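You operate a simulated robot arm through the tools that you are given. There is no shell and no other tool.

Carry out the task below with a simulated two-armed robot. There is one attempt and no reset: what you move stays moved.

Task
Wipe the smudge off the blue-ringed microphone's grille and dock it.
Fine: switch it off before you wipe; use the white wipe pad and put it back; dock it in the free cradle of the charging tray; the other microphones stay as they are. Set down upright: white wipe pad. What is to be rubbed or washed off counts as gone when no trace of it is left.

Only the result counts: the job must be done as asked and must still hold three seconds after the hand-in. Knocking over, shifting, dropping, spilling or breaking anything else fails it.

Robot
Two 7-joint arms with four-finger grippers on one trunk that stands fixed in place. Base frame: the origin is at the foot of the trunk, x ahead of it, y to its left, z up; the work surface is at about z = 772. Readings come in mm, rad, newtons and seconds.
The left shoulder is at [40, 181, 1154], the right one opposite. With the tool pointing down near the work surface each hand reaches from about 300 to 820 mm from the base axis, measured 20 degrees to its own side. Payload 3.67 kg a hand.
The TCP of each hand is the grasp point between the finger pads, 28 mm short of the fingertips. In the tool frame z runs along the fingers and y along their closing line. The gripper opens to 112 mm; its body begins 73 mm behind the TCP.
Orientation is that of the tool frame in the base frame, as a unit quaternion [x, y, z, w]. With the fingers straight down and closing along the base's y, the tool's x points along the base's -x, its y along +y and its z along -z.

Tools
- The arms move only by the tool move_arm. It takes "left_increments", "right_increments" or both (then of equal length, played together; a hand with none holds still); each is a list of rows, each a list of 7 numbers: the opening, from 0 (shut) to 1 (fully open), then the shift along the tool's x, y, z in mm, then the turn, a rotation vector about the tool's x, y, z in degrees. In form: [[claw, x, y, z, ax, ay, az], ...]. A call has 1 to 20 rows; each row shifts and turns the commanded pose from where the row before left it, along the tool's axes as they then stand. Rows are played at 5 a second. More than 50 mm and 0.15 rad between two rows, or a gripper value outside its range, and nothing of the call is played. Where a pose cannot be reached the arm comes as near as it can. A force on the tool above 40 N (or 10 N above the force at the start of the call, whichever is more), or a blocked arm, ends the call early, and 0.2 s more pass. The fingers move at their own pace (about 72.4 mm/s each) and stop on an object; they squeeze with about 36 N. The grip force told is the motor's: it shows also when the fingers shut on nothing. Time passes only in rows, and 0.2 s behind the last, so rows that do not move let the fingers close. The reply holds the time, the measured pose of the TCP, the force on the tool along the base axes, the opening and the grip force, in the units named above and with some noise, with the torque about the TCP (base axes, N m) and any sound that the robot's microphone picked up, and new pictures: "show" is both (left out), scene, wrist or none (wrist: the cameras of the hands that moved).
- Cameras (640 x 400 px; columns grow to the right, rows downward): "scene" is now at [100, -33.1, 1393.7]; the picture's right is [-0.45, -0.89, 0.00], its down [-0.54, 0.27, -0.79] and it looks along [0.71, -0.36, -0.61] (base axes); focal length 339 px, centre (320, 200). "left" rides on the left gripper at [60, 18, -104] in its tool frame; the picture's right is [-0.29, 0.96, 0.00], its down [-0.80, -0.24, -0.55] and it looks along [-0.53, -0.16, 0.83] (tool axes); focal length 234 px, centre (320, 200). "right" rides on the right gripper at [60, -18, -104] in its tool frame; the picture's right is [0.29, 0.96, 0.00], its down [-0.80, 0.24, -0.55] and it looks along [-0.53, 0.16, 0.83] (tool axes); focal length 234 px, centre (320, 200). There is no depth. A picture from a camera that has moved, and an enlarged one, comes with that camera's place and axes in the base frame and with its lens. The place of the scene camera against the robot may be out by one fixed shift of up to 18 mm in any direction.
- raise_lower(by): moves the trunk up (or, below 0, down) by that many mm; the arms and the scene camera ride with it, the base frame stays. It gives what a move gives, with no picture.
- pan_tilt(pan, tilt): turns the head with the scene camera to pan (to the left, within 1.501 rad either way) and tilt (down, from -0.506 to 1.204), counted from straight ahead of the robot. It gives what a move gives, and a new picture of the scene camera.
- inspect(camera, box): a new picture of the part [left, top, right, bottom] of that camera's present view, enlarged. The clock stands still meanwhile.
- hand_in(): hands the job in; it is judged then, once.

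Places have to be worked out from the pictures, the camera data and where the tool is seen. Open the grippers and draw the arms clear of the work before you hand the job in, unless the task says otherwise.

The tools are called after "Call:" as name(argument=value, ...) on one line, values as JSON. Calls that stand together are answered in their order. move_arm: Moves the arms, as the interface text tells. Its arguments: {"type":"object","properties":{"left_increments":{"type":"array"},"right_increments":{"type":"array"},"show":{"type":"string","enum":["both","scene","wrist","none"]}},"required":[]} The other tools are called the same way: raise_lower (by) moves the trunk up or down; pan_tilt (pan, tilt) turns the head that bears the scene camera; inspect (camera, box) takes an enlarged picture of a part of a camera's view; hand_in () hands the job in.

At the start:

```text
time: 0.0
left_tcp_pos: [503.0, -53.6, 1111.8]
left_tcp_rot: [0.0, 1.0, 0.0, 0.0]
left_force: [1.0, -0.4, -0.3]
left_wrist_torque: [0.02, 0.03, 0.01]
left_width: 112.0
left_grip_force: 0.1
right_tcp_pos: [303.6, -454.2, 1074.2]
right_tcp_rot: [0.0, 1.0, 0.001, 0.001]
right_force: [-0.3, 0.2, 0.6]
right_wrist_torque: [-0.04, -0.02, 0.02]
right_width: 112.0
right_grip_force: 0.0
trunk travel left (down, up): [-275.0, 239.0]
head pan, tilt (commanded): [-0.464, 0.653]
```

scene: 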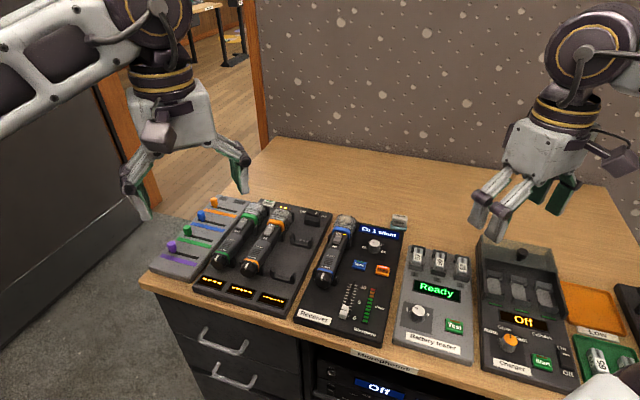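
right: 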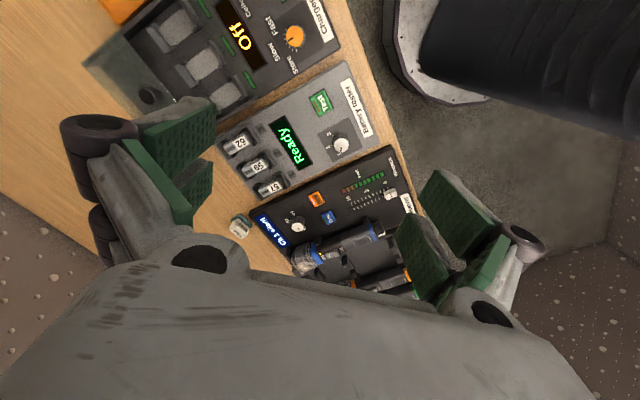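
left: 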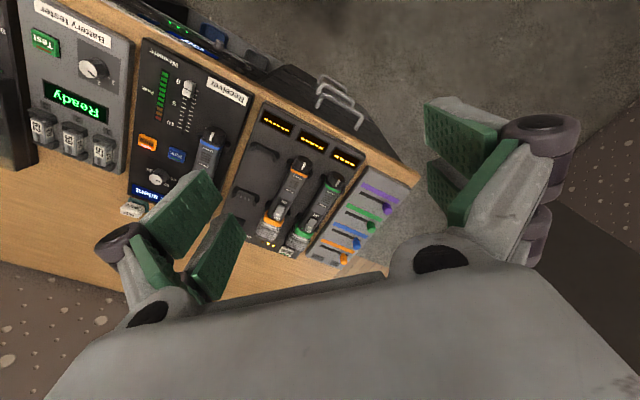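

The scene shows a slider panel, charging tray with green and orange mics, the receiver with the blue mic, and other devices. I'll enlarge parts to find the wipe pad, switch and smudge.

Call:
inspect(camera="scene", box=[140, 180, 300, 330])

Call:
inspect(camera="scene", box=[290, 190, 420, 350])

Call:
inspect(camera="left", box=[100, 80, 420, 290])

Call:
inspect(camera="scene", box=[380, 200, 640, 400])

```text
2.67 times, centred on (220, 255) of scene
camera zoom: at [100.0, -33.1, 1393.7], right [-0.45, -0.89, 0.0], down [-0.54, 0.27, -0.79], along [0.71, -0.36, -0.61], focal length 905 px, centre (587, 53)
```

zoom: 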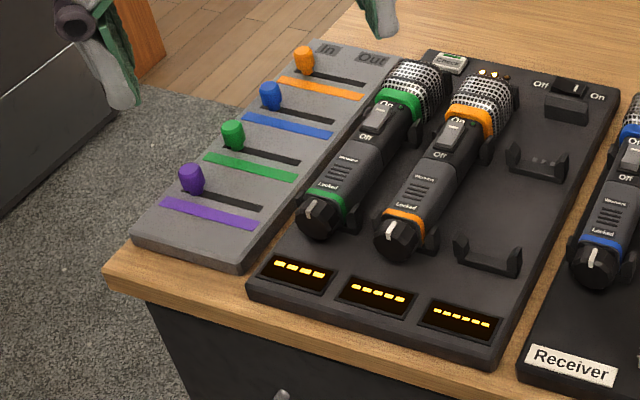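

```text
2.50 times, centred on (355, 270) of scene
camera zoom: at [100.0, -33.1, 1393.7], right [-0.45, -0.89, 0.0], down [-0.54, 0.27, -0.79], along [0.71, -0.36, -0.61], focal length 848 px, centre (232, 25)
```

zoom: 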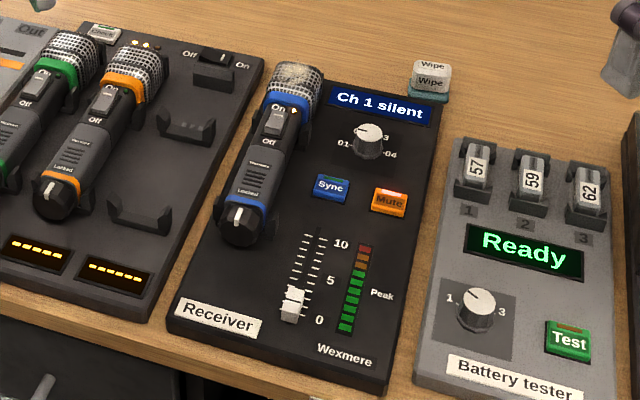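

```text
1.90 times, centred on (260, 185) of left
camera zoom: at [442.8, -34.2, 1217.1], right [0.29, 0.96, 0.0], down [0.8, -0.24, 0.55], along [0.53, -0.16, -0.83], focal length 446 px, centre (434, 229)
```

zoom: 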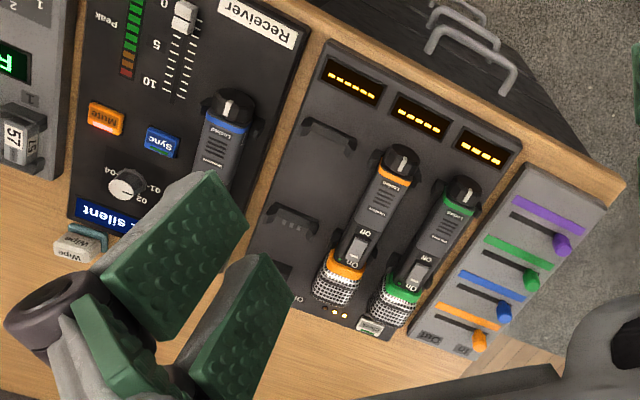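

```text
2.00 times, centred on (510, 300) of scene
camera zoom: at [100.0, -33.1, 1393.7], right [-0.45, -0.89, 0.0], down [-0.54, 0.27, -0.79], along [0.71, -0.36, -0.61], focal length 679 px, centre (-60, 0)
```

zoom: 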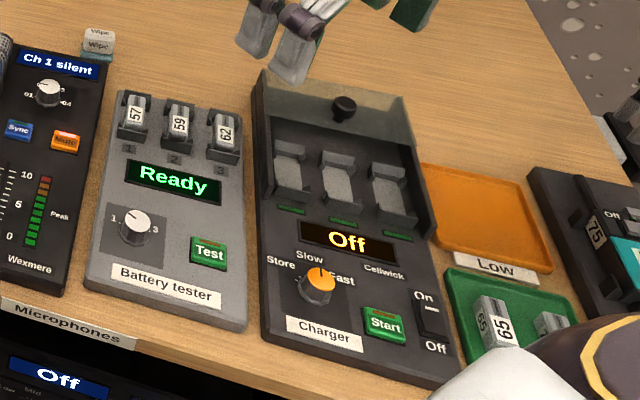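

I'll zoom further on the blue mic, the wipe pad and the label near the green mic's head.

Call:
inspect(camera="scene", box=[310, 205, 370, 295])

Call:
inspect(camera="scene", box=[380, 205, 420, 235])

Call:
inspect(camera="scene", box=[235, 190, 325, 250])

Call:
inspect(camera="left", box=[180, 110, 260, 180])

Call:
inspect(camera="right", box=[220, 190, 430, 300])

```text
4.44 times, centred on (340, 250) of scene
camera zoom: at [100.0, -33.1, 1393.7], right [-0.45, -0.89, 0.0], down [-0.54, 0.27, -0.79], along [0.71, -0.36, -0.61], focal length 1508 px, centre (231, -22)
```

zoom: 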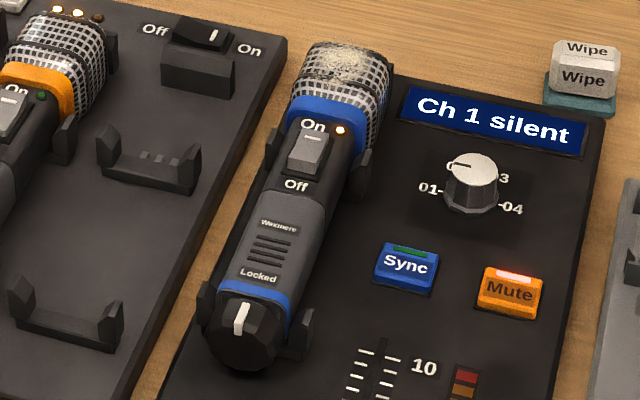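

```text
13.33 times, centred on (400, 220) of scene
camera zoom: at [100.0, -33.1, 1393.7], right [-0.45, -0.89, 0.0], down [-0.54, 0.27, -0.79], along [0.71, -0.36, -0.61], focal length 4524 px, centre (-747, -67)
```

zoom: 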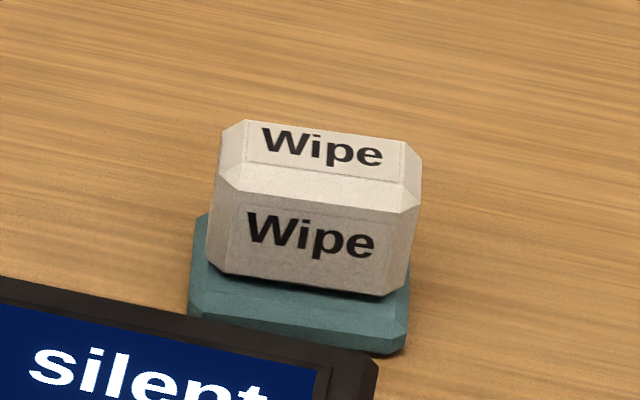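

```text
6.67 times, centred on (280, 220) of scene
camera zoom: at [100.0, -33.1, 1393.7], right [-0.45, -0.89, 0.0], down [-0.54, 0.27, -0.79], along [0.71, -0.36, -0.61], focal length 2262 px, centre (587, 67)
```

zoom: 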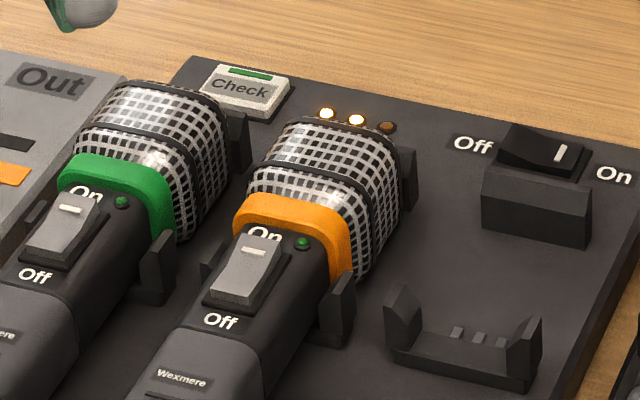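

```text
5.71 times, centred on (220, 145) of left
camera zoom: at [442.8, -34.2, 1217.1], right [0.29, 0.96, 0.0], down [0.8, -0.24, 0.55], along [0.53, -0.16, -0.83], focal length 1338 px, centre (891, 514)
```

zoom: 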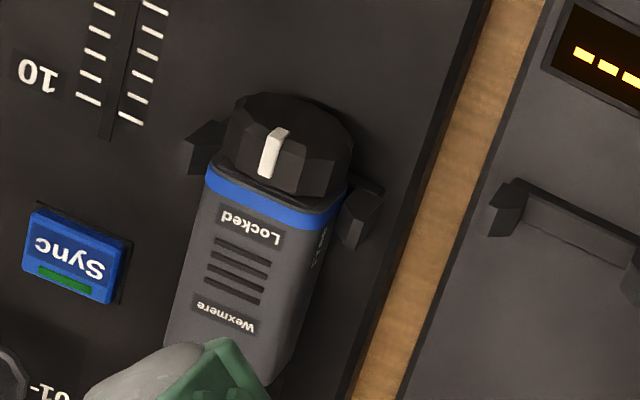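

```text
3.05 times, centred on (325, 245) of right
camera zoom: at [243.2, -470.7, 1177.2], right [-0.29, 0.96, 0.0], down [0.8, 0.24, 0.55], along [0.53, 0.16, -0.83], focal length 714 px, centre (305, 63)
```

zoom: 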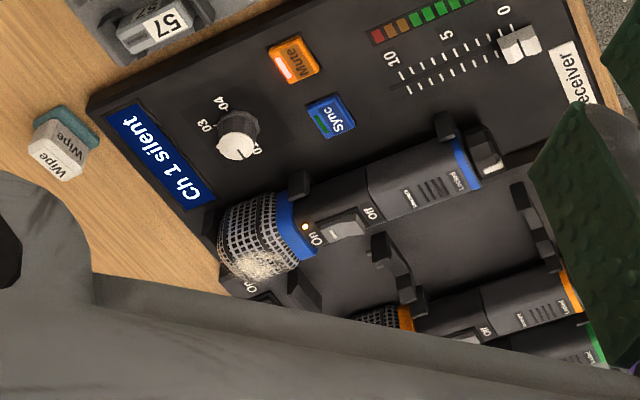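

The mic (blue ring) lies in the receiver's cradle at about x 575, y -308, its axis turned about 45° from the base x (head away). The wipe pad is around (617, -528), and the free cradle is around (630, -225). I'll draw the left arm aside and bring the right hand over the mic for a closer look.

Call:
move_arm(left_increments=[[1, 14.7, 29.1, -5.4, 0, 0, 0], [1, 14.7, 29.1, -5.4, 0, 0, 0], [1, 14.7, 29.1, -5.4, 0, 0, 0], [1, 14.7, 29.1, -5.4, 0, 0, 0], [1, 14.7, 29.1, -5.4, 0, 0, 0], [1, 14.7, 29.1, -5.4, 0, 0, 0], [1, 14.7, 29.1, -5.4, 0, 0, 0], [1, 0, 0, 0, 0, 0, 0], [1, 0, 0, 0, 0, 0, 0], [1, 0, 0, 0, 0, 0, 0], [1, 0, 0, 0, 0, 0, 0], [1, 0, 0, 0, 0, 0, 0], [1, 0, 0, 0, 0, 0, 0]], right_increments=[[1, -33.8, 26.3, 6, 0, 0, 0], [1, -33.8, 26.3, 6, 0, 0, 0], [1, -33.8, 26.3, 6, 0, 0, 0], [1, -33.8, 26.3, 6, 0, 0, 0], [1, -33.8, 26.3, 6, 0, 0, 0], [1, -33.8, 26.3, 6, 0, 0, 0], [1, -33.8, 26.3, 6, 0, 0, 0], [1, 0, 0, 0, 0, 0, 7.6], [1, 0, 0, 0, 0, 0, 7.6], [1, 0, 0, 0, 0, 0, 7.6], [1, 0, 0, 0, 0, 0, 7.6], [1, 0, 0, 0, 0, 0, 7.6], [1, 0, 0, 0, 0, 0, 7.6]], show="both")

```text
time: 2.8
left_tcp_pos: [401.8, 149.6, 1150.9]
left_tcp_rot: [0.0, 1.0, 0.0, 0.0]
left_force: [0.3, 0.3, -0.2]
left_wrist_torque: [-0.01, -0.04, 0.01]
left_width: 111.8
left_grip_force: 0.1
right_tcp_pos: [540.7, -269.7, 1031.9]
right_tcp_rot: [0.388, 0.922, 0.0, 0.0]
right_force: [0.6, 0.6, 0.1]
right_wrist_torque: [0.01, 0.01, 0.01]
right_width: 112.1
right_grip_force: 0.1
trunk travel left (down, up): [-275.0, 239.0]
head pan, tilt (commanded): [-0.464, 0.653]
camera scene: at [100.1, -33.2, 1393.7], right [-0.45, -0.89, 0.0], down [-0.54, 0.27, -0.79], along [0.71, -0.36, -0.61], focal length 339 px, centre (320, 200)
camera right: at [485.0, -238.4, 1135.1], right [0.48, 0.88, 0.0], down [0.73, -0.4, 0.55], along [0.48, -0.27, -0.83], focal length 234 px, centre (320, 200)
camera left: at [340.9, 168.9, 1255.1], right [0.29, 0.96, 0.0], down [0.8, -0.24, 0.55], along [0.53, -0.16, -0.83], focal length 234 px, centre (320, 200)
```

scene: 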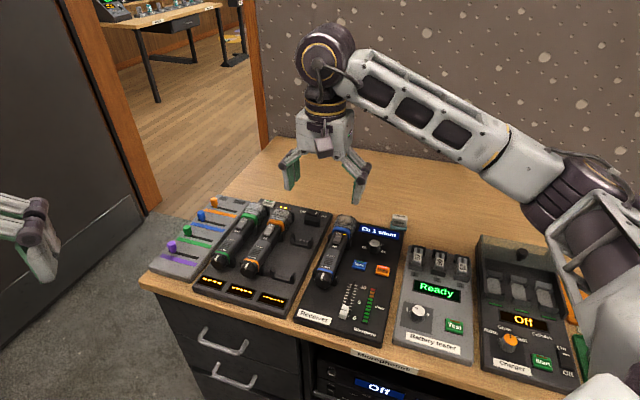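
right: 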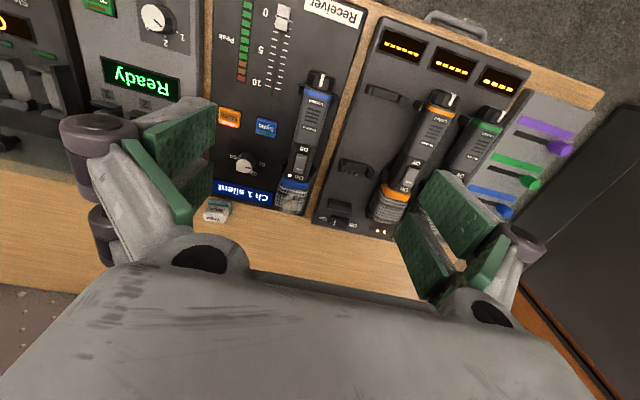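
left: 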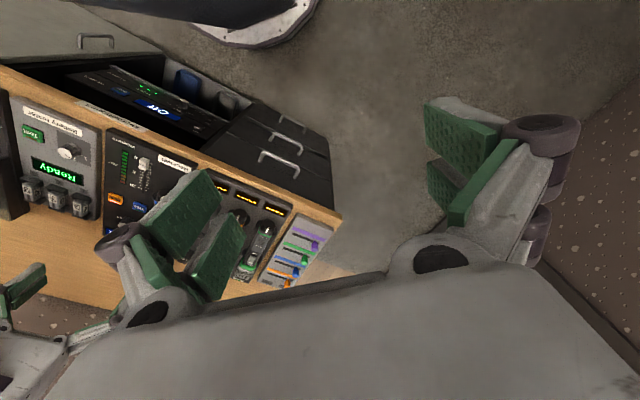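

The right wrist camera now has the mic, wipe pad and trays in view. I'll enlarge the mic head, switch and the free cradle.

Call:
inspect(camera="right", box=[260, 60, 350, 220])

Call:
inspect(camera="right", box=[310, 70, 430, 240])

Call:
inspect(camera="right", box=[190, 180, 310, 230])

Call:
inspect(camera="scene", box=[325, 205, 365, 240])

```text
2.50 times, centred on (305, 140) of right
camera zoom: at [485.0, -238.4, 1135.1], right [0.48, 0.88, 0.0], down [0.73, -0.4, 0.55], along [0.48, -0.27, -0.83], focal length 585 px, centre (358, 350)
```

zoom: 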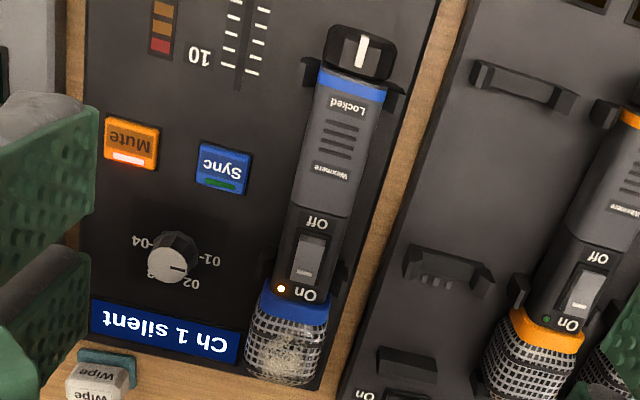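

```text
2.35 times, centred on (370, 155) of right
camera zoom: at [485.0, -238.4, 1135.1], right [0.48, 0.88, 0.0], down [0.73, -0.4, 0.55], along [0.48, -0.27, -0.83], focal length 551 px, centre (202, 306)
```

zoom: 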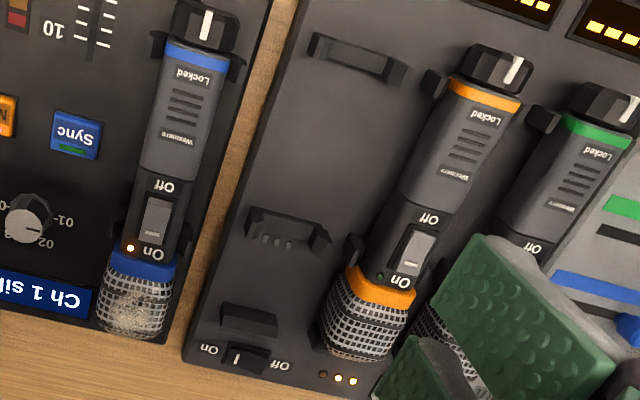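

```text
5.33 times, centred on (250, 205) of right
camera zoom: at [485.0, -238.4, 1135.1], right [0.48, 0.88, 0.0], down [0.73, -0.4, 0.55], along [0.48, -0.27, -0.83], focal length 1249 px, centre (693, 173)
```

zoom: 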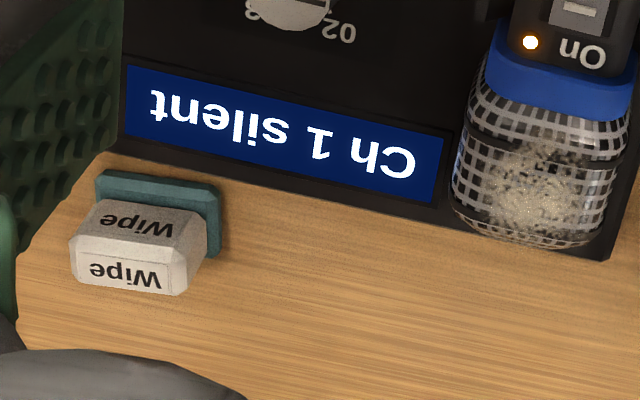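

```text
11.43 times, centred on (345, 222) of scene
camera zoom: at [100.1, -33.2, 1393.7], right [-0.45, -0.89, 0.0], down [-0.54, 0.27, -0.79], along [0.71, -0.36, -0.61], focal length 3878 px, centre (34, -57)
```

zoom: 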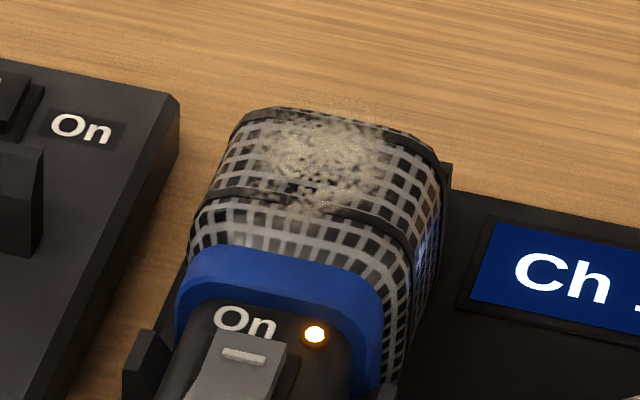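

I'll compare the blue mic's switch against the orange one's to see what kind of switch it is and its state.

Call:
inspect(camera="scene", box=[325, 225, 365, 255])

Call:
inspect(camera="scene", box=[255, 205, 303, 241])

Call:
inspect(camera="right", box=[270, 140, 340, 220])

Call:
inspect(camera="right", box=[360, 150, 440, 240])

```text
13.33 times, centred on (345, 240) of scene
camera zoom: at [100.1, -33.2, 1393.7], right [-0.45, -0.89, 0.0], down [-0.54, 0.27, -0.79], along [0.71, -0.36, -0.61], focal length 4524 px, centre (-13, -333)
```

zoom: 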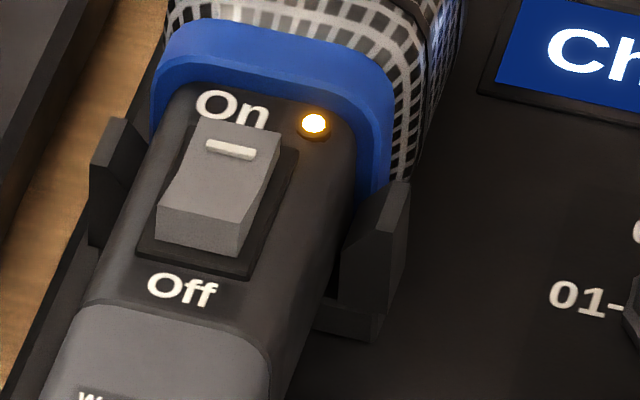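

```text
11.11 times, centred on (279, 223) of scene
camera zoom: at [100.1, -33.2, 1393.7], right [-0.45, -0.89, 0.0], down [-0.54, 0.27, -0.79], along [0.71, -0.36, -0.61], focal length 3770 px, centre (776, -56)
```

zoom: 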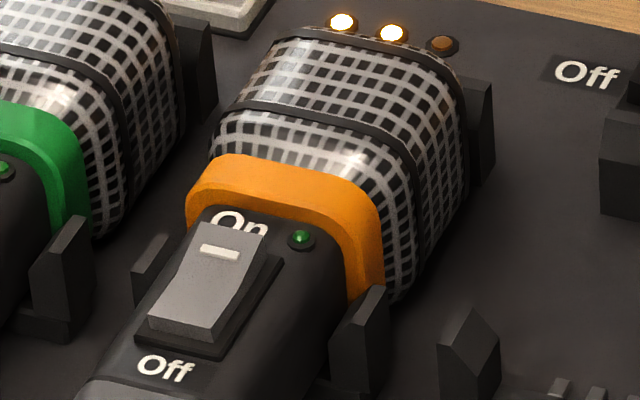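

```text
5.00 times, centred on (305, 180) of right
camera zoom: at [485.0, -238.4, 1135.1], right [0.48, 0.88, 0.0], down [0.73, -0.4, 0.55], along [0.48, -0.27, -0.83], focal length 1171 px, centre (395, 300)
```

zoom: 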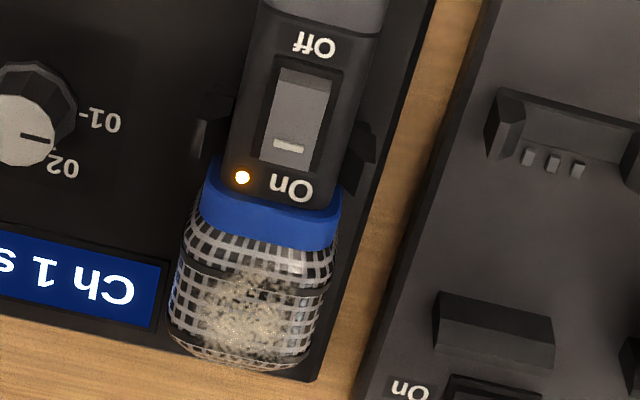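

```text
4.44 times, centred on (400, 195) of right
camera zoom: at [485.0, -238.4, 1135.1], right [0.48, 0.88, 0.0], down [0.73, -0.4, 0.55], along [0.48, -0.27, -0.83], focal length 1041 px, centre (-36, 222)
```

zoom: 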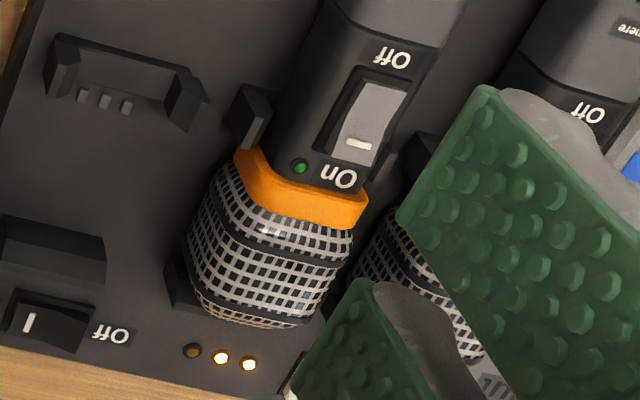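

The rocker's Off end is raised (it's On, LED lit); two wrist views put the LED near (609, -361, 815). I'll close the right gripper and enlarge it to learn the fingertip shape before pressing.

Call:
move_arm(right_increments=[[0, 0, 0, 0, 0, 0, 0], [0, 0, 0, 0, 0, 0, 0], [0, 0, 0, 0, 0, 0, 0], [0, 0, 0, 0, 0, 0, 0], [0, 0, 0, 0, 0, 0, 0]], show="both")

Call:
inspect(camera="scene", box=[265, 90, 385, 220])

```text
time: 4.0
left_tcp_pos: [402.5, 149.5, 1150.0]
left_tcp_rot: [0.0, 1.0, 0.0, 0.0]
left_force: [-0.2, -0.2, 0.1]
left_wrist_torque: [0.02, -0.01, 0.02]
left_width: 112.0
left_grip_force: 0.0
right_tcp_pos: [540.3, -270.4, 1031.7]
right_tcp_rot: [0.388, 0.922, 0.0, 0.0]
right_force: [-0.4, 0.4, 0.9]
right_wrist_torque: [0.01, 0.02, 0.0]
right_width: 0.0
right_grip_force: 35.5
trunk travel left (down, up): [-275.0, 239.0]
head pan, tilt (commanded): [-0.464, 0.653]
camera scene: at [100.1, -33.0, 1393.7], right [-0.45, -0.89, 0.0], down [-0.54, 0.27, -0.79], along [0.71, -0.36, -0.61], focal length 339 px, centre (320, 200)
camera right: at [485.0, -238.4, 1135.0], right [0.48, 0.88, 0.0], down [0.73, -0.4, 0.55], along [0.48, -0.27, -0.83], focal length 234 px, centre (320, 200)
```

scene: 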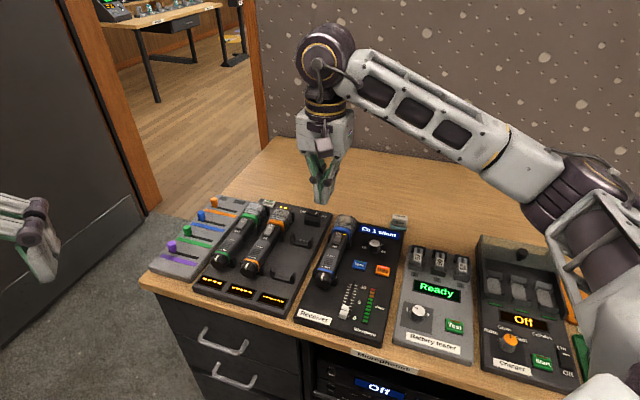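
right: 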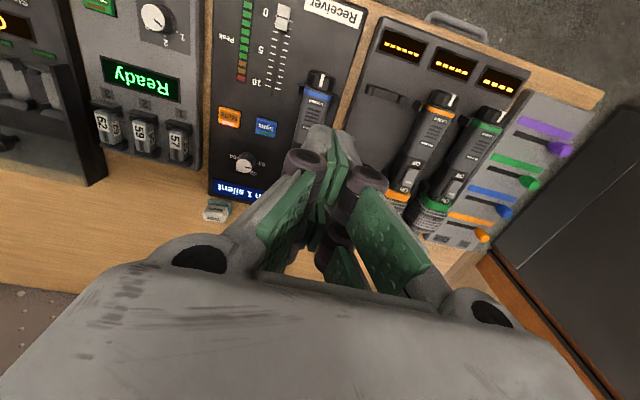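

```text
3.08 times, centred on (325, 155) of scene
camera zoom: at [100.1, -33.0, 1393.7], right [-0.45, -0.89, 0.0], down [-0.54, 0.27, -0.79], along [0.71, -0.36, -0.61], focal length 1044 px, centre (305, 338)
```

zoom: 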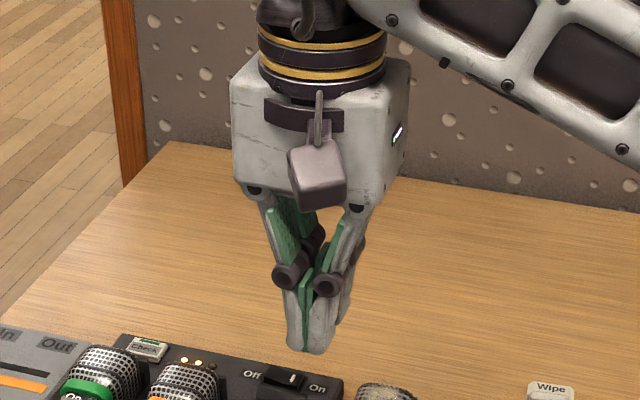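

The fingers close into two tip pairs spaced along tool x. I'll reopen and lower the right hand by 100 mm for a second close view to triangulate the mic's switch, head and cradle.

Call:
move_arm(right_increments=[[1, 0, 0, 0, 0, 0, 0], [1, 0, 0, 0, 0, 0, 0], [1, 0, 15, 45, 0, 0, 0], [1, 0, 15, 45, 0, 0, 0], [1, 0, 0, 10, 0, 0, 0], [1, 0, 0, 0, 0, 0, 0]], show="wrist")

Call:
inspect(camera="right", box=[230, 100, 350, 260])

Call:
inspect(camera="right", box=[230, 0, 350, 120])

Call:
inspect(camera="right", box=[320, 20, 420, 240])

```text
time: 5.4
left_tcp_pos: [402.2, 150.5, 1151.0]
left_tcp_rot: [0.0, 1.0, 0.001, -0.001]
left_force: [0.4, -0.2, 0.0]
left_wrist_torque: [-0.01, -0.03, 0.01]
left_width: 112.0
left_grip_force: 0.1
right_tcp_pos: [561.4, -248.7, 932.6]
right_tcp_rot: [0.388, 0.922, 0.001, 0.0]
right_force: [0.3, 0.4, -0.2]
right_wrist_torque: [0.02, -0.02, 0.0]
right_width: 112.0
right_grip_force: 0.1
trunk travel left (down, up): [-275.0, 239.0]
head pan, tilt (commanded): [-0.464, 0.653]
camera right: at [506.2, -217.0, 1034.6], right [0.48, 0.88, 0.0], down [0.73, -0.4, 0.55], along [0.48, -0.27, -0.83], focal length 234 px, centre (320, 200)
```

right: 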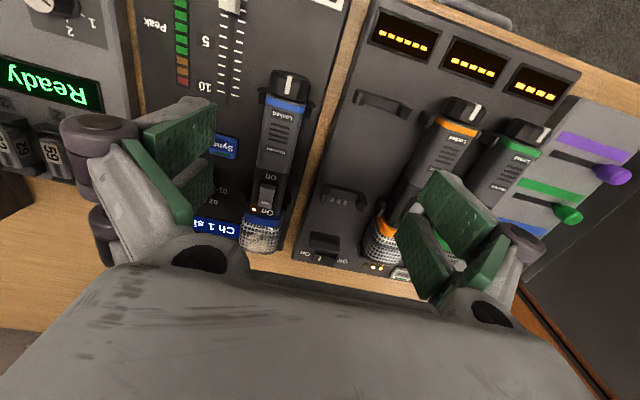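

```text
2.50 times, centred on (290, 180) of right
camera zoom: at [506.2, -217.0, 1034.6], right [0.48, 0.88, 0.0], down [0.73, -0.4, 0.55], along [0.48, -0.27, -0.83], focal length 585 px, centre (395, 250)
```

zoom: 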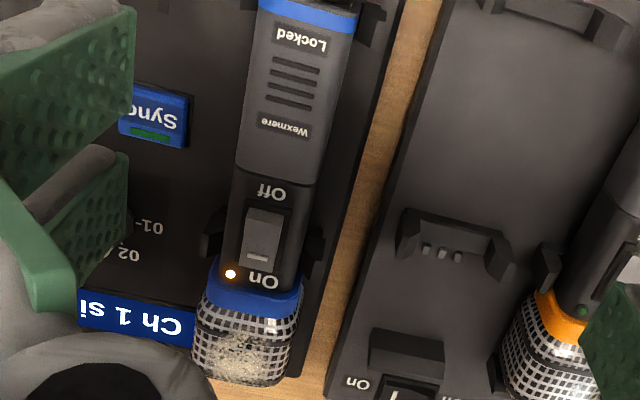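

```text
3.33 times, centred on (290, 60) of right
camera zoom: at [506.2, -217.0, 1034.6], right [0.48, 0.88, 0.0], down [0.73, -0.4, 0.55], along [0.48, -0.27, -0.83], focal length 781 px, centre (420, 667)
```

zoom: 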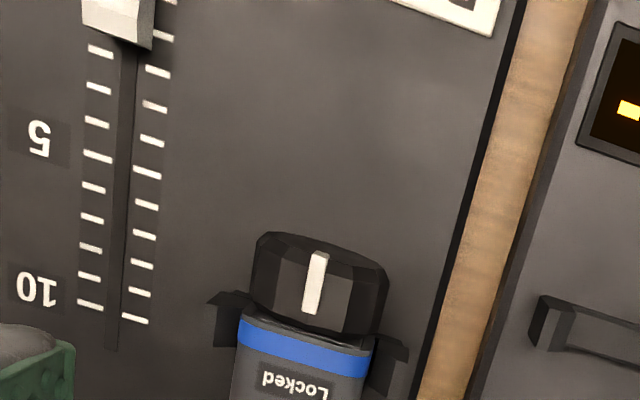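

```text
1.82 times, centred on (370, 130) of right
camera zoom: at [506.2, -217.0, 1034.6], right [0.48, 0.88, 0.0], down [0.73, -0.4, 0.55], along [0.48, -0.27, -0.83], focal length 426 px, centre (229, 327)
```

zoom: 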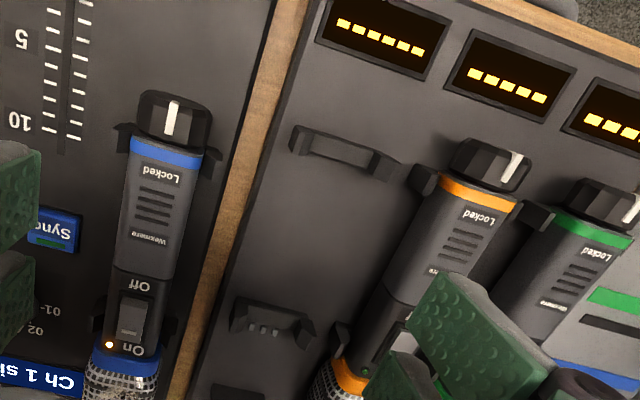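

Triangulating from two right-wrist views, the rocker's raised Off end is at about (588, -324, ~822) and the mic axis runs along (0.70, -0.71). I'll shut the right gripper, tilt it 15° so only the head-side tip pair is low, and hover above the Off end.

Call:
move_arm(right_increments=[[0, 0, 0, 0, 0, 0, 0], [0, 0, 0, 0, 0, 0, 0], [0, 0, 0, 0, 0, 0, 0], [0, -18.6, -11.2, 15, 0, 0, 0], [0, -18.6, -11.2, 15, 0, 0, 0], [0, -18.6, -11.2, 15, 0, 0, 0], [0, 0, 0, 0, 0, 7.5, 0], [0, 0, 0, 0, 0, 7.5, 0], [0, 0, 0, 0, 0, 0, 0]], show="both")

Call:
inspect(camera="scene", box=[295, 160, 395, 270])

Call:
inspect(camera="right", box=[260, 60, 380, 220])

```text
time: 7.4
left_tcp_pos: [402.4, 149.1, 1151.4]
left_tcp_rot: [0.0, 1.0, 0.0, 0.0]
left_force: [-0.8, 0.2, 0.2]
left_wrist_torque: [-0.02, -0.02, 0.02]
left_width: 112.1
left_grip_force: 0.1
right_tcp_pos: [575.6, -312.2, 886.8]
right_tcp_rot: [0.384, 0.914, 0.051, -0.121]
right_force: [0.3, -0.2, -0.3]
right_wrist_torque: [0.03, 0.01, 0.0]
right_width: 0.3
right_grip_force: 35.7
trunk travel left (down, up): [-275.0, 239.0]
head pan, tilt (commanded): [-0.464, 0.653]
camera scene: at [99.8, -32.9, 1393.7], right [-0.45, -0.89, 0.0], down [-0.54, 0.27, -0.79], along [0.71, -0.36, -0.61], focal length 339 px, centre (320, 200)
camera right: at [541.1, -301.6, 1002.3], right [0.49, 0.87, 0.08], down [0.81, -0.48, 0.33], along [0.32, -0.1, -0.94], focal length 234 px, centre (320, 200)
```

scene: 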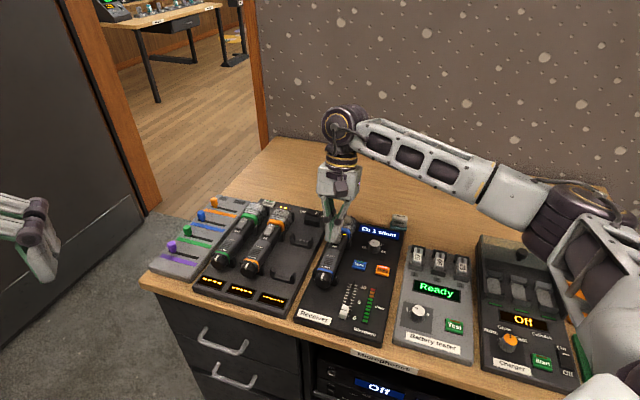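
right: 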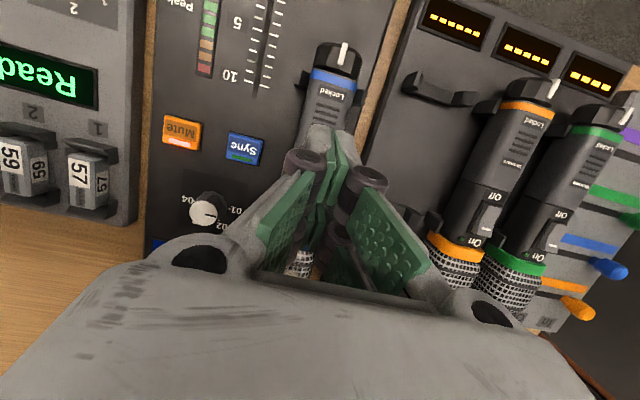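

```text
3.64 times, centred on (345, 215) of scene
camera zoom: at [99.8, -32.9, 1393.7], right [-0.45, -0.89, 0.0], down [-0.54, 0.27, -0.79], along [0.71, -0.36, -0.61], focal length 1234 px, centre (229, 146)
```

zoom: 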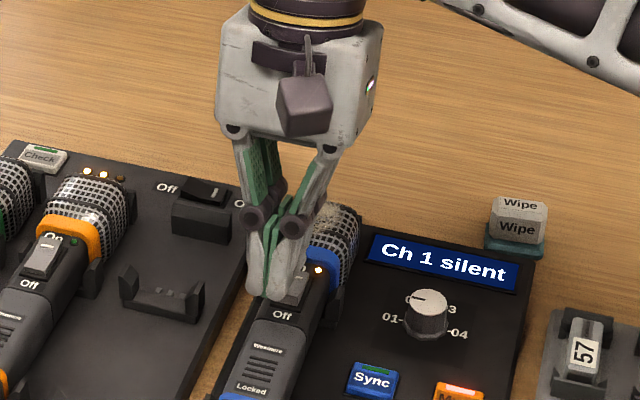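

```text
2.50 times, centred on (320, 140) of right
camera zoom: at [541.1, -301.6, 1002.3], right [0.49, 0.87, 0.08], down [0.81, -0.48, 0.33], along [0.32, -0.1, -0.94], focal length 585 px, centre (320, 350)
```

zoom: 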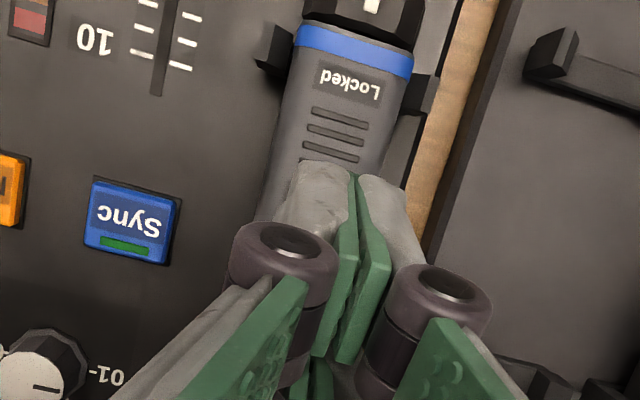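

The tip is aligned with the mic axis, lowest corner at about z 852. I'll lower 24 mm and then creep 2 mm at a time onto the Off end.

Call:
move_arm(right_increments=[[0, -3.1, 0, 11.6, 0, 0, 0], [0, -3.1, 0, 11.6, 0, 0, 0], [0, -0.52, 0, 1.93, 0, 0, 0], [0, -0.52, 0, 1.93, 0, 0, 0], [0, -0.52, 0, 1.93, 0, 0, 0], [0, -0.52, 0, 1.93, 0, 0, 0], [0, 0, 0, 0, 0, 0, 0]], show="scene")

Call:
inspect(camera="scene", box=[310, 205, 370, 255])

```text
time: 9.0
left_tcp_pos: [401.3, 150.1, 1149.5]
left_tcp_rot: [-0.001, 1.0, 0.0, 0.0]
left_force: [0.7, -0.8, 0.7]
left_wrist_torque: [0.02, 0.01, 0.02]
left_width: 112.0
left_grip_force: 0.0
right_tcp_pos: [575.5, -311.9, 854.6]
right_tcp_rot: [0.384, 0.914, 0.051, -0.121]
right_force: [0.9, 0.2, 0.3]
right_wrist_torque: [0.0, 0.01, -0.01]
right_width: 0.0
right_grip_force: 35.5
trunk travel left (down, up): [-275.0, 239.0]
head pan, tilt (commanded): [-0.464, 0.653]
camera scene: at [100.1, -33.0, 1393.7], right [-0.45, -0.89, 0.0], down [-0.54, 0.27, -0.79], along [0.71, -0.36, -0.61], focal length 339 px, centre (320, 200)
```

scene: 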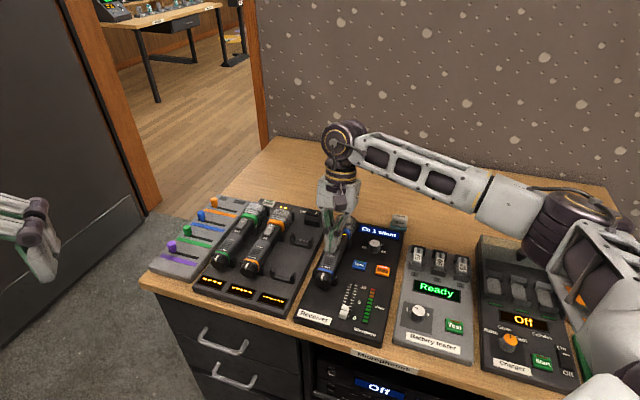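

```text
8.00 times, centred on (340, 230) of scene
camera zoom: at [100.1, -33.0, 1393.7], right [-0.45, -0.89, 0.0], down [-0.54, 0.27, -0.79], along [0.71, -0.36, -0.61], focal length 2714 px, centre (160, -40)
```

zoom: 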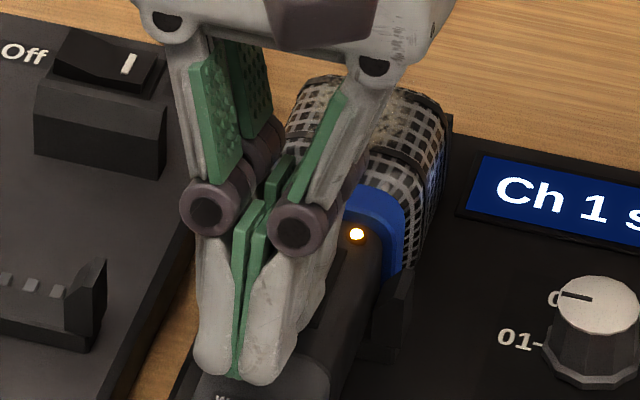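

No contact yet (force ~0) and the LED is still lit. I'll continue lowering in small steps.

Call:
move_arm(right_increments=[[0, -0.39, 0, 1.45, 0, 0, 0], [0, -0.39, 0, 1.45, 0, 0, 0], [0, -0.39, 0, 1.45, 0, 0, 0], [0, -0.39, 0, 1.45, 0, 0, 0], [0, 0, 0, 0, 0, 0, 0]], show="none")

Call:
inspect(camera="scene", box=[310, 205, 370, 255])

```text
time: 10.2
left_tcp_pos: [401.1, 149.0, 1150.7]
left_tcp_rot: [0.0, 1.0, 0.001, 0.0]
left_force: [0.0, -0.9, 0.1]
left_wrist_torque: [-0.02, 0.01, -0.02]
left_width: 112.0
left_grip_force: 0.1
right_tcp_pos: [577.1, -312.1, 848.7]
right_tcp_rot: [0.384, 0.914, 0.051, -0.121]
right_force: [0.0, 0.4, -0.1]
right_wrist_torque: [0.0, 0.0, 0.02]
right_width: 0.1
right_grip_force: 35.8
trunk travel left (down, up): [-275.0, 239.0]
head pan, tilt (commanded): [-0.464, 0.653]
```

```text
8.00 times, centred on (340, 230) of scene
camera zoom: at [100.1, -33.0, 1393.7], right [-0.45, -0.89, 0.0], down [-0.54, 0.27, -0.79], along [0.71, -0.36, -0.61], focal length 2714 px, centre (160, -40)
```

zoom: 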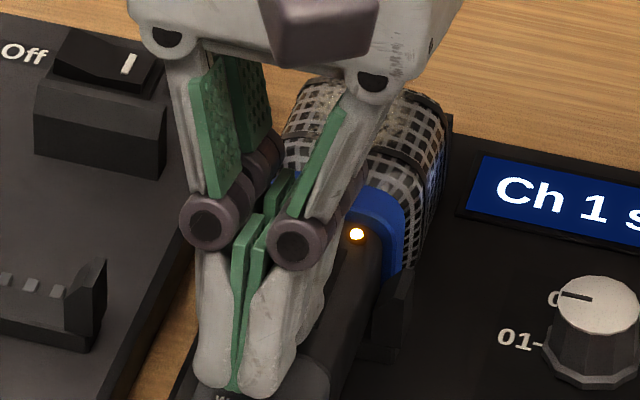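

Still free of contact; the surfaces are lower than I judged. I'll keep creeping down while watching the force.

Call:
move_arm(right_increments=[[0, -0.39, 0, 1.45, 0, 0, 0], [0, -0.39, 0, 1.45, 0, 0, 0], [0, -0.39, 0, 1.45, 0, 0, 0], [0, 0, 0, 0, 0, 0, 0]], show="none")

Call:
inspect(camera="scene", box=[310, 205, 370, 255])

Call:
inspect(camera="right", box=[260, 60, 380, 220])

```text
time: 11.2
left_tcp_pos: [402.2, 149.1, 1150.3]
left_tcp_rot: [0.0, 1.0, 0.0, -0.001]
left_force: [-0.3, -0.7, -1.2]
left_wrist_torque: [-0.03, 0.01, -0.02]
left_width: 111.8
left_grip_force: 0.0
right_tcp_pos: [577.3, -310.6, 846.3]
right_tcp_rot: [0.385, 0.914, 0.051, -0.12]
right_force: [-1.7, 1.4, 6.7]
right_wrist_torque: [-0.04, -0.04, 0.03]
right_width: 6.0
right_grip_force: 36.2
trunk travel left (down, up): [-275.0, 239.0]
head pan, tilt (commanded): [-0.464, 0.653]
```

```text
8.00 times, centred on (340, 230) of scene
camera zoom: at [99.4, -32.5, 1393.8], right [-0.45, -0.89, 0.0], down [-0.54, 0.27, -0.8], along [0.71, -0.36, -0.61], focal length 2714 px, centre (160, -40)
```

zoom: 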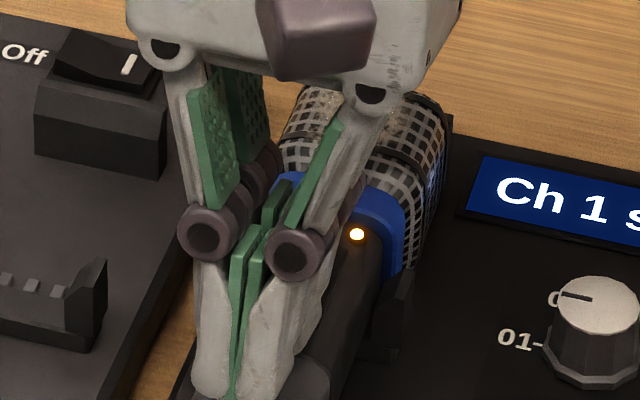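

```text
2.50 times, centred on (320, 140) of right
camera zoom: at [541.5, -300.7, 961.0], right [0.49, 0.87, 0.08], down [0.81, -0.48, 0.33], along [0.32, -0.1, -0.94], focal length 585 px, centre (320, 350)
```

zoom: 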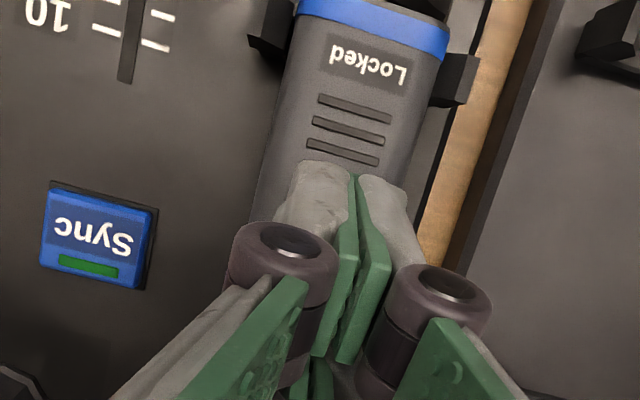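

Contact now: 6.7 N upward and the torque fits the head-side tip pressing the rocker, though the LED is still lit. I'll press a bit further.

Call:
move_arm(right_increments=[[0, -0.39, 0, 1.45, 0, 0, 0], [0, -0.39, 0, 1.45, 0, 0, 0], [0, 0, 0, 0, 0, 0, 0]], show="none")

Call:
inspect(camera="scene", box=[310, 205, 370, 255])

```text
time: 12.0
left_tcp_pos: [400.4, 151.6, 1151.7]
left_tcp_rot: [0.0, 1.0, -0.001, 0.001]
left_force: [0.3, 0.7, -0.2]
left_wrist_torque: [0.03, -0.01, 0.01]
left_width: 112.2
left_grip_force: 0.1
right_tcp_pos: [576.1, -312.0, 845.6]
right_tcp_rot: [0.385, 0.914, 0.053, -0.117]
right_force: [1.7, 0.2, 27.1]
right_wrist_torque: [-0.38, -0.4, 0.08]
right_width: 6.0
right_grip_force: 35.9
trunk travel left (down, up): [-275.0, 239.0]
head pan, tilt (commanded): [-0.464, 0.653]
```

```text
8.00 times, centred on (340, 230) of scene
camera zoom: at [97.7, -31.7, 1394.1], right [-0.45, -0.89, 0.0], down [-0.54, 0.27, -0.8], along [0.71, -0.36, -0.61], focal length 2714 px, centre (160, -40)
```

zoom: 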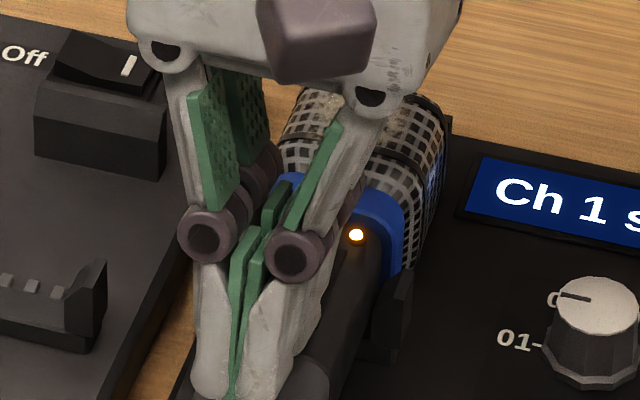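

27 N without flipping: the torque places contact at about (589, -326), right at or just short of the Off edge, so I'm likely on the bezel. I'll lift 10 mm, shift 6 mm toward the head, and press again.

Call:
move_arm(right_increments=[[0, 1.3, 0, -4.83, 0, 0, 0], [0, 1.3, 0, -4.83, 0, 0, 0], [0, -5.8, 0, -1.55, 0, 0, 0], [0, 0, 0, 0, 0, 0, 0]], show="wrist")

Call:
inspect(camera="scene", box=[310, 205, 370, 255])

```text
time: 13.0
left_tcp_pos: [401.5, 150.5, 1152.0]
left_tcp_rot: [0.0, 1.0, 0.0, 0.001]
left_force: [0.1, 0.1, 0.1]
left_wrist_torque: [-0.02, -0.03, 0.0]
left_width: 111.9
left_grip_force: 0.1
right_tcp_pos: [579.0, -315.4, 851.4]
right_tcp_rot: [0.383, 0.914, 0.05, -0.122]
right_force: [-10.2, 6.3, 0.4]
right_wrist_torque: [0.16, 0.27, -0.09]
right_width: 5.7
right_grip_force: 35.8
trunk travel left (down, up): [-275.0, 239.0]
head pan, tilt (commanded): [-0.464, 0.653]
camera right: at [544.6, -304.5, 967.4], right [0.49, 0.87, 0.07], down [0.81, -0.48, 0.33], along [0.32, -0.1, -0.94], focal length 234 px, centre (320, 200)
```

right: 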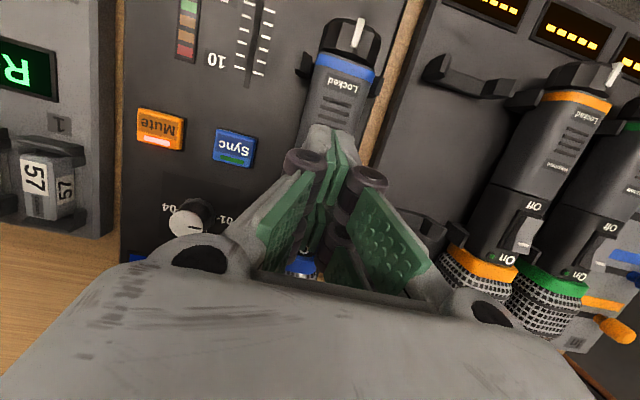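

```text
8.00 times, centred on (340, 230) of scene
camera zoom: at [98.6, -32.3, 1393.8], right [-0.45, -0.89, 0.0], down [-0.54, 0.27, -0.8], along [0.71, -0.36, -0.61], focal length 2714 px, centre (160, -40)
```

zoom: 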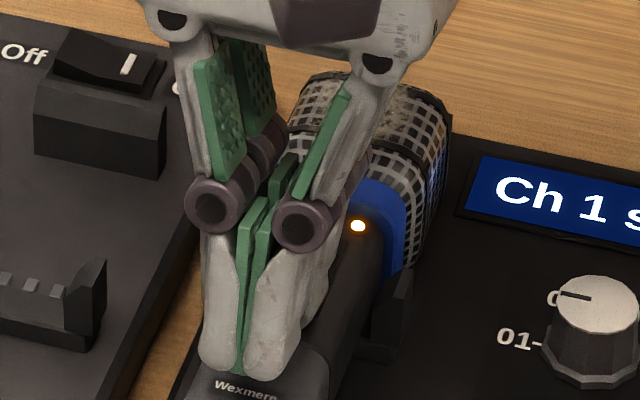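

The tool is pushing horizontally against the raised Off face of the rocker (-10, 6 N), so I was just short of it. I'll lift clear by 15 mm and check the mic before shifting further toward the head.

Call:
move_arm(right_increments=[[0, 3.0, 0, -6.5, 0, 0, 0], [0, 2.5, 0, -8.5, 0, 0, 0], [0, 0, 0, 0, 0, 0, 0], [0, 0, 0, 0, 0, 0, 0]], show="wrist")

Call:
inspect(camera="scene", box=[310, 205, 370, 255])

```text
time: 14.0
left_tcp_pos: [403.1, 149.9, 1151.4]
left_tcp_rot: [0.0, 1.0, 0.0, 0.0]
left_force: [0.4, -0.3, 0.7]
left_wrist_torque: [0.0, 0.05, -0.01]
left_width: 112.5
left_grip_force: 0.0
right_tcp_pos: [581.8, -315.5, 867.3]
right_tcp_rot: [0.384, 0.914, 0.05, -0.121]
right_force: [-0.7, 0.2, -0.1]
right_wrist_torque: [-0.01, 0.01, 0.02]
right_width: 0.0
right_grip_force: 35.5
trunk travel left (down, up): [-275.0, 239.0]
head pan, tilt (commanded): [-0.464, 0.653]
camera right: at [545.3, -304.4, 982.8], right [0.49, 0.87, 0.07], down [0.81, -0.49, 0.33], along [0.32, -0.1, -0.94], focal length 234 px, centre (320, 200)
```

right: 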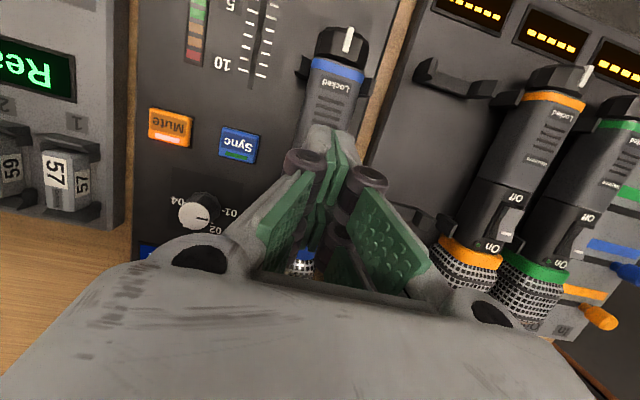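

```text
8.00 times, centred on (340, 230) of scene
camera zoom: at [100.2, -33.1, 1393.7], right [-0.45, -0.89, 0.0], down [-0.54, 0.27, -0.79], along [0.71, -0.36, -0.61], focal length 2714 px, centre (160, -40)
```

zoom: 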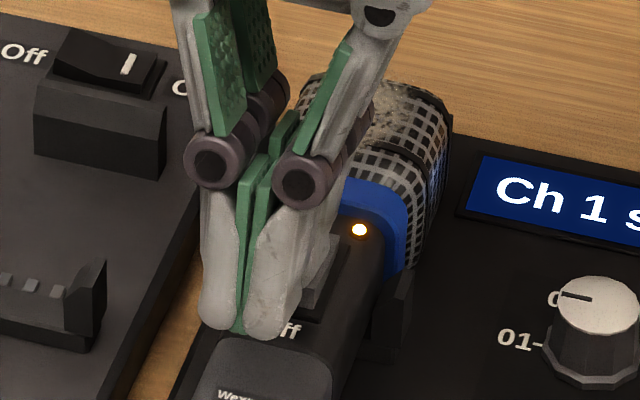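

Clear now, and the mic has barely moved. The tip pair must land about 6 mm further toward the head to bear on the rocker's Off end; I'll shift and press down again.

Call:
move_arm(right_increments=[[0, -5.8, 0, -1.55, 0, 0, 0], [0, -2.0, 0, 7.5, 0, 0, 0], [0, -0.52, 0, 1.93, 0, 0, 0], [0, -0.52, 0, 1.93, 0, 0, 0], [0, -0.52, 0, 1.93, 0, 0, 0], [0, 0, 0, 0, 0, 0, 0]], show="none")

Call:
inspect(camera="scene", box=[310, 205, 370, 255])

```text
time: 15.4
left_tcp_pos: [402.3, 150.1, 1150.9]
left_tcp_rot: [0.0, 1.0, 0.001, 0.001]
left_force: [-0.4, 0.2, -0.5]
left_wrist_torque: [0.02, 0.02, -0.02]
left_width: 112.1
left_grip_force: 0.1
right_tcp_pos: [584.5, -319.7, 853.9]
right_tcp_rot: [0.384, 0.914, 0.05, -0.12]
right_force: [0.4, -0.4, 1.1]
right_wrist_torque: [0.0, 0.0, 0.0]
right_width: 0.0
right_grip_force: 35.5
trunk travel left (down, up): [-275.0, 239.0]
head pan, tilt (commanded): [-0.464, 0.653]
```

```text
8.00 times, centred on (340, 230) of scene
camera zoom: at [100.2, -32.9, 1393.7], right [-0.45, -0.89, 0.0], down [-0.54, 0.27, -0.79], along [0.71, -0.36, -0.61], focal length 2714 px, centre (160, -40)
```

zoom: 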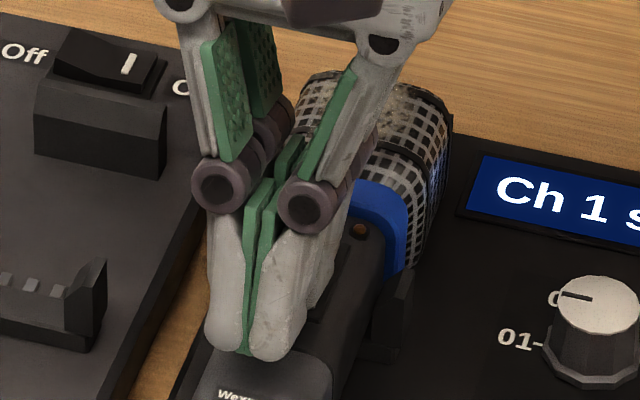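

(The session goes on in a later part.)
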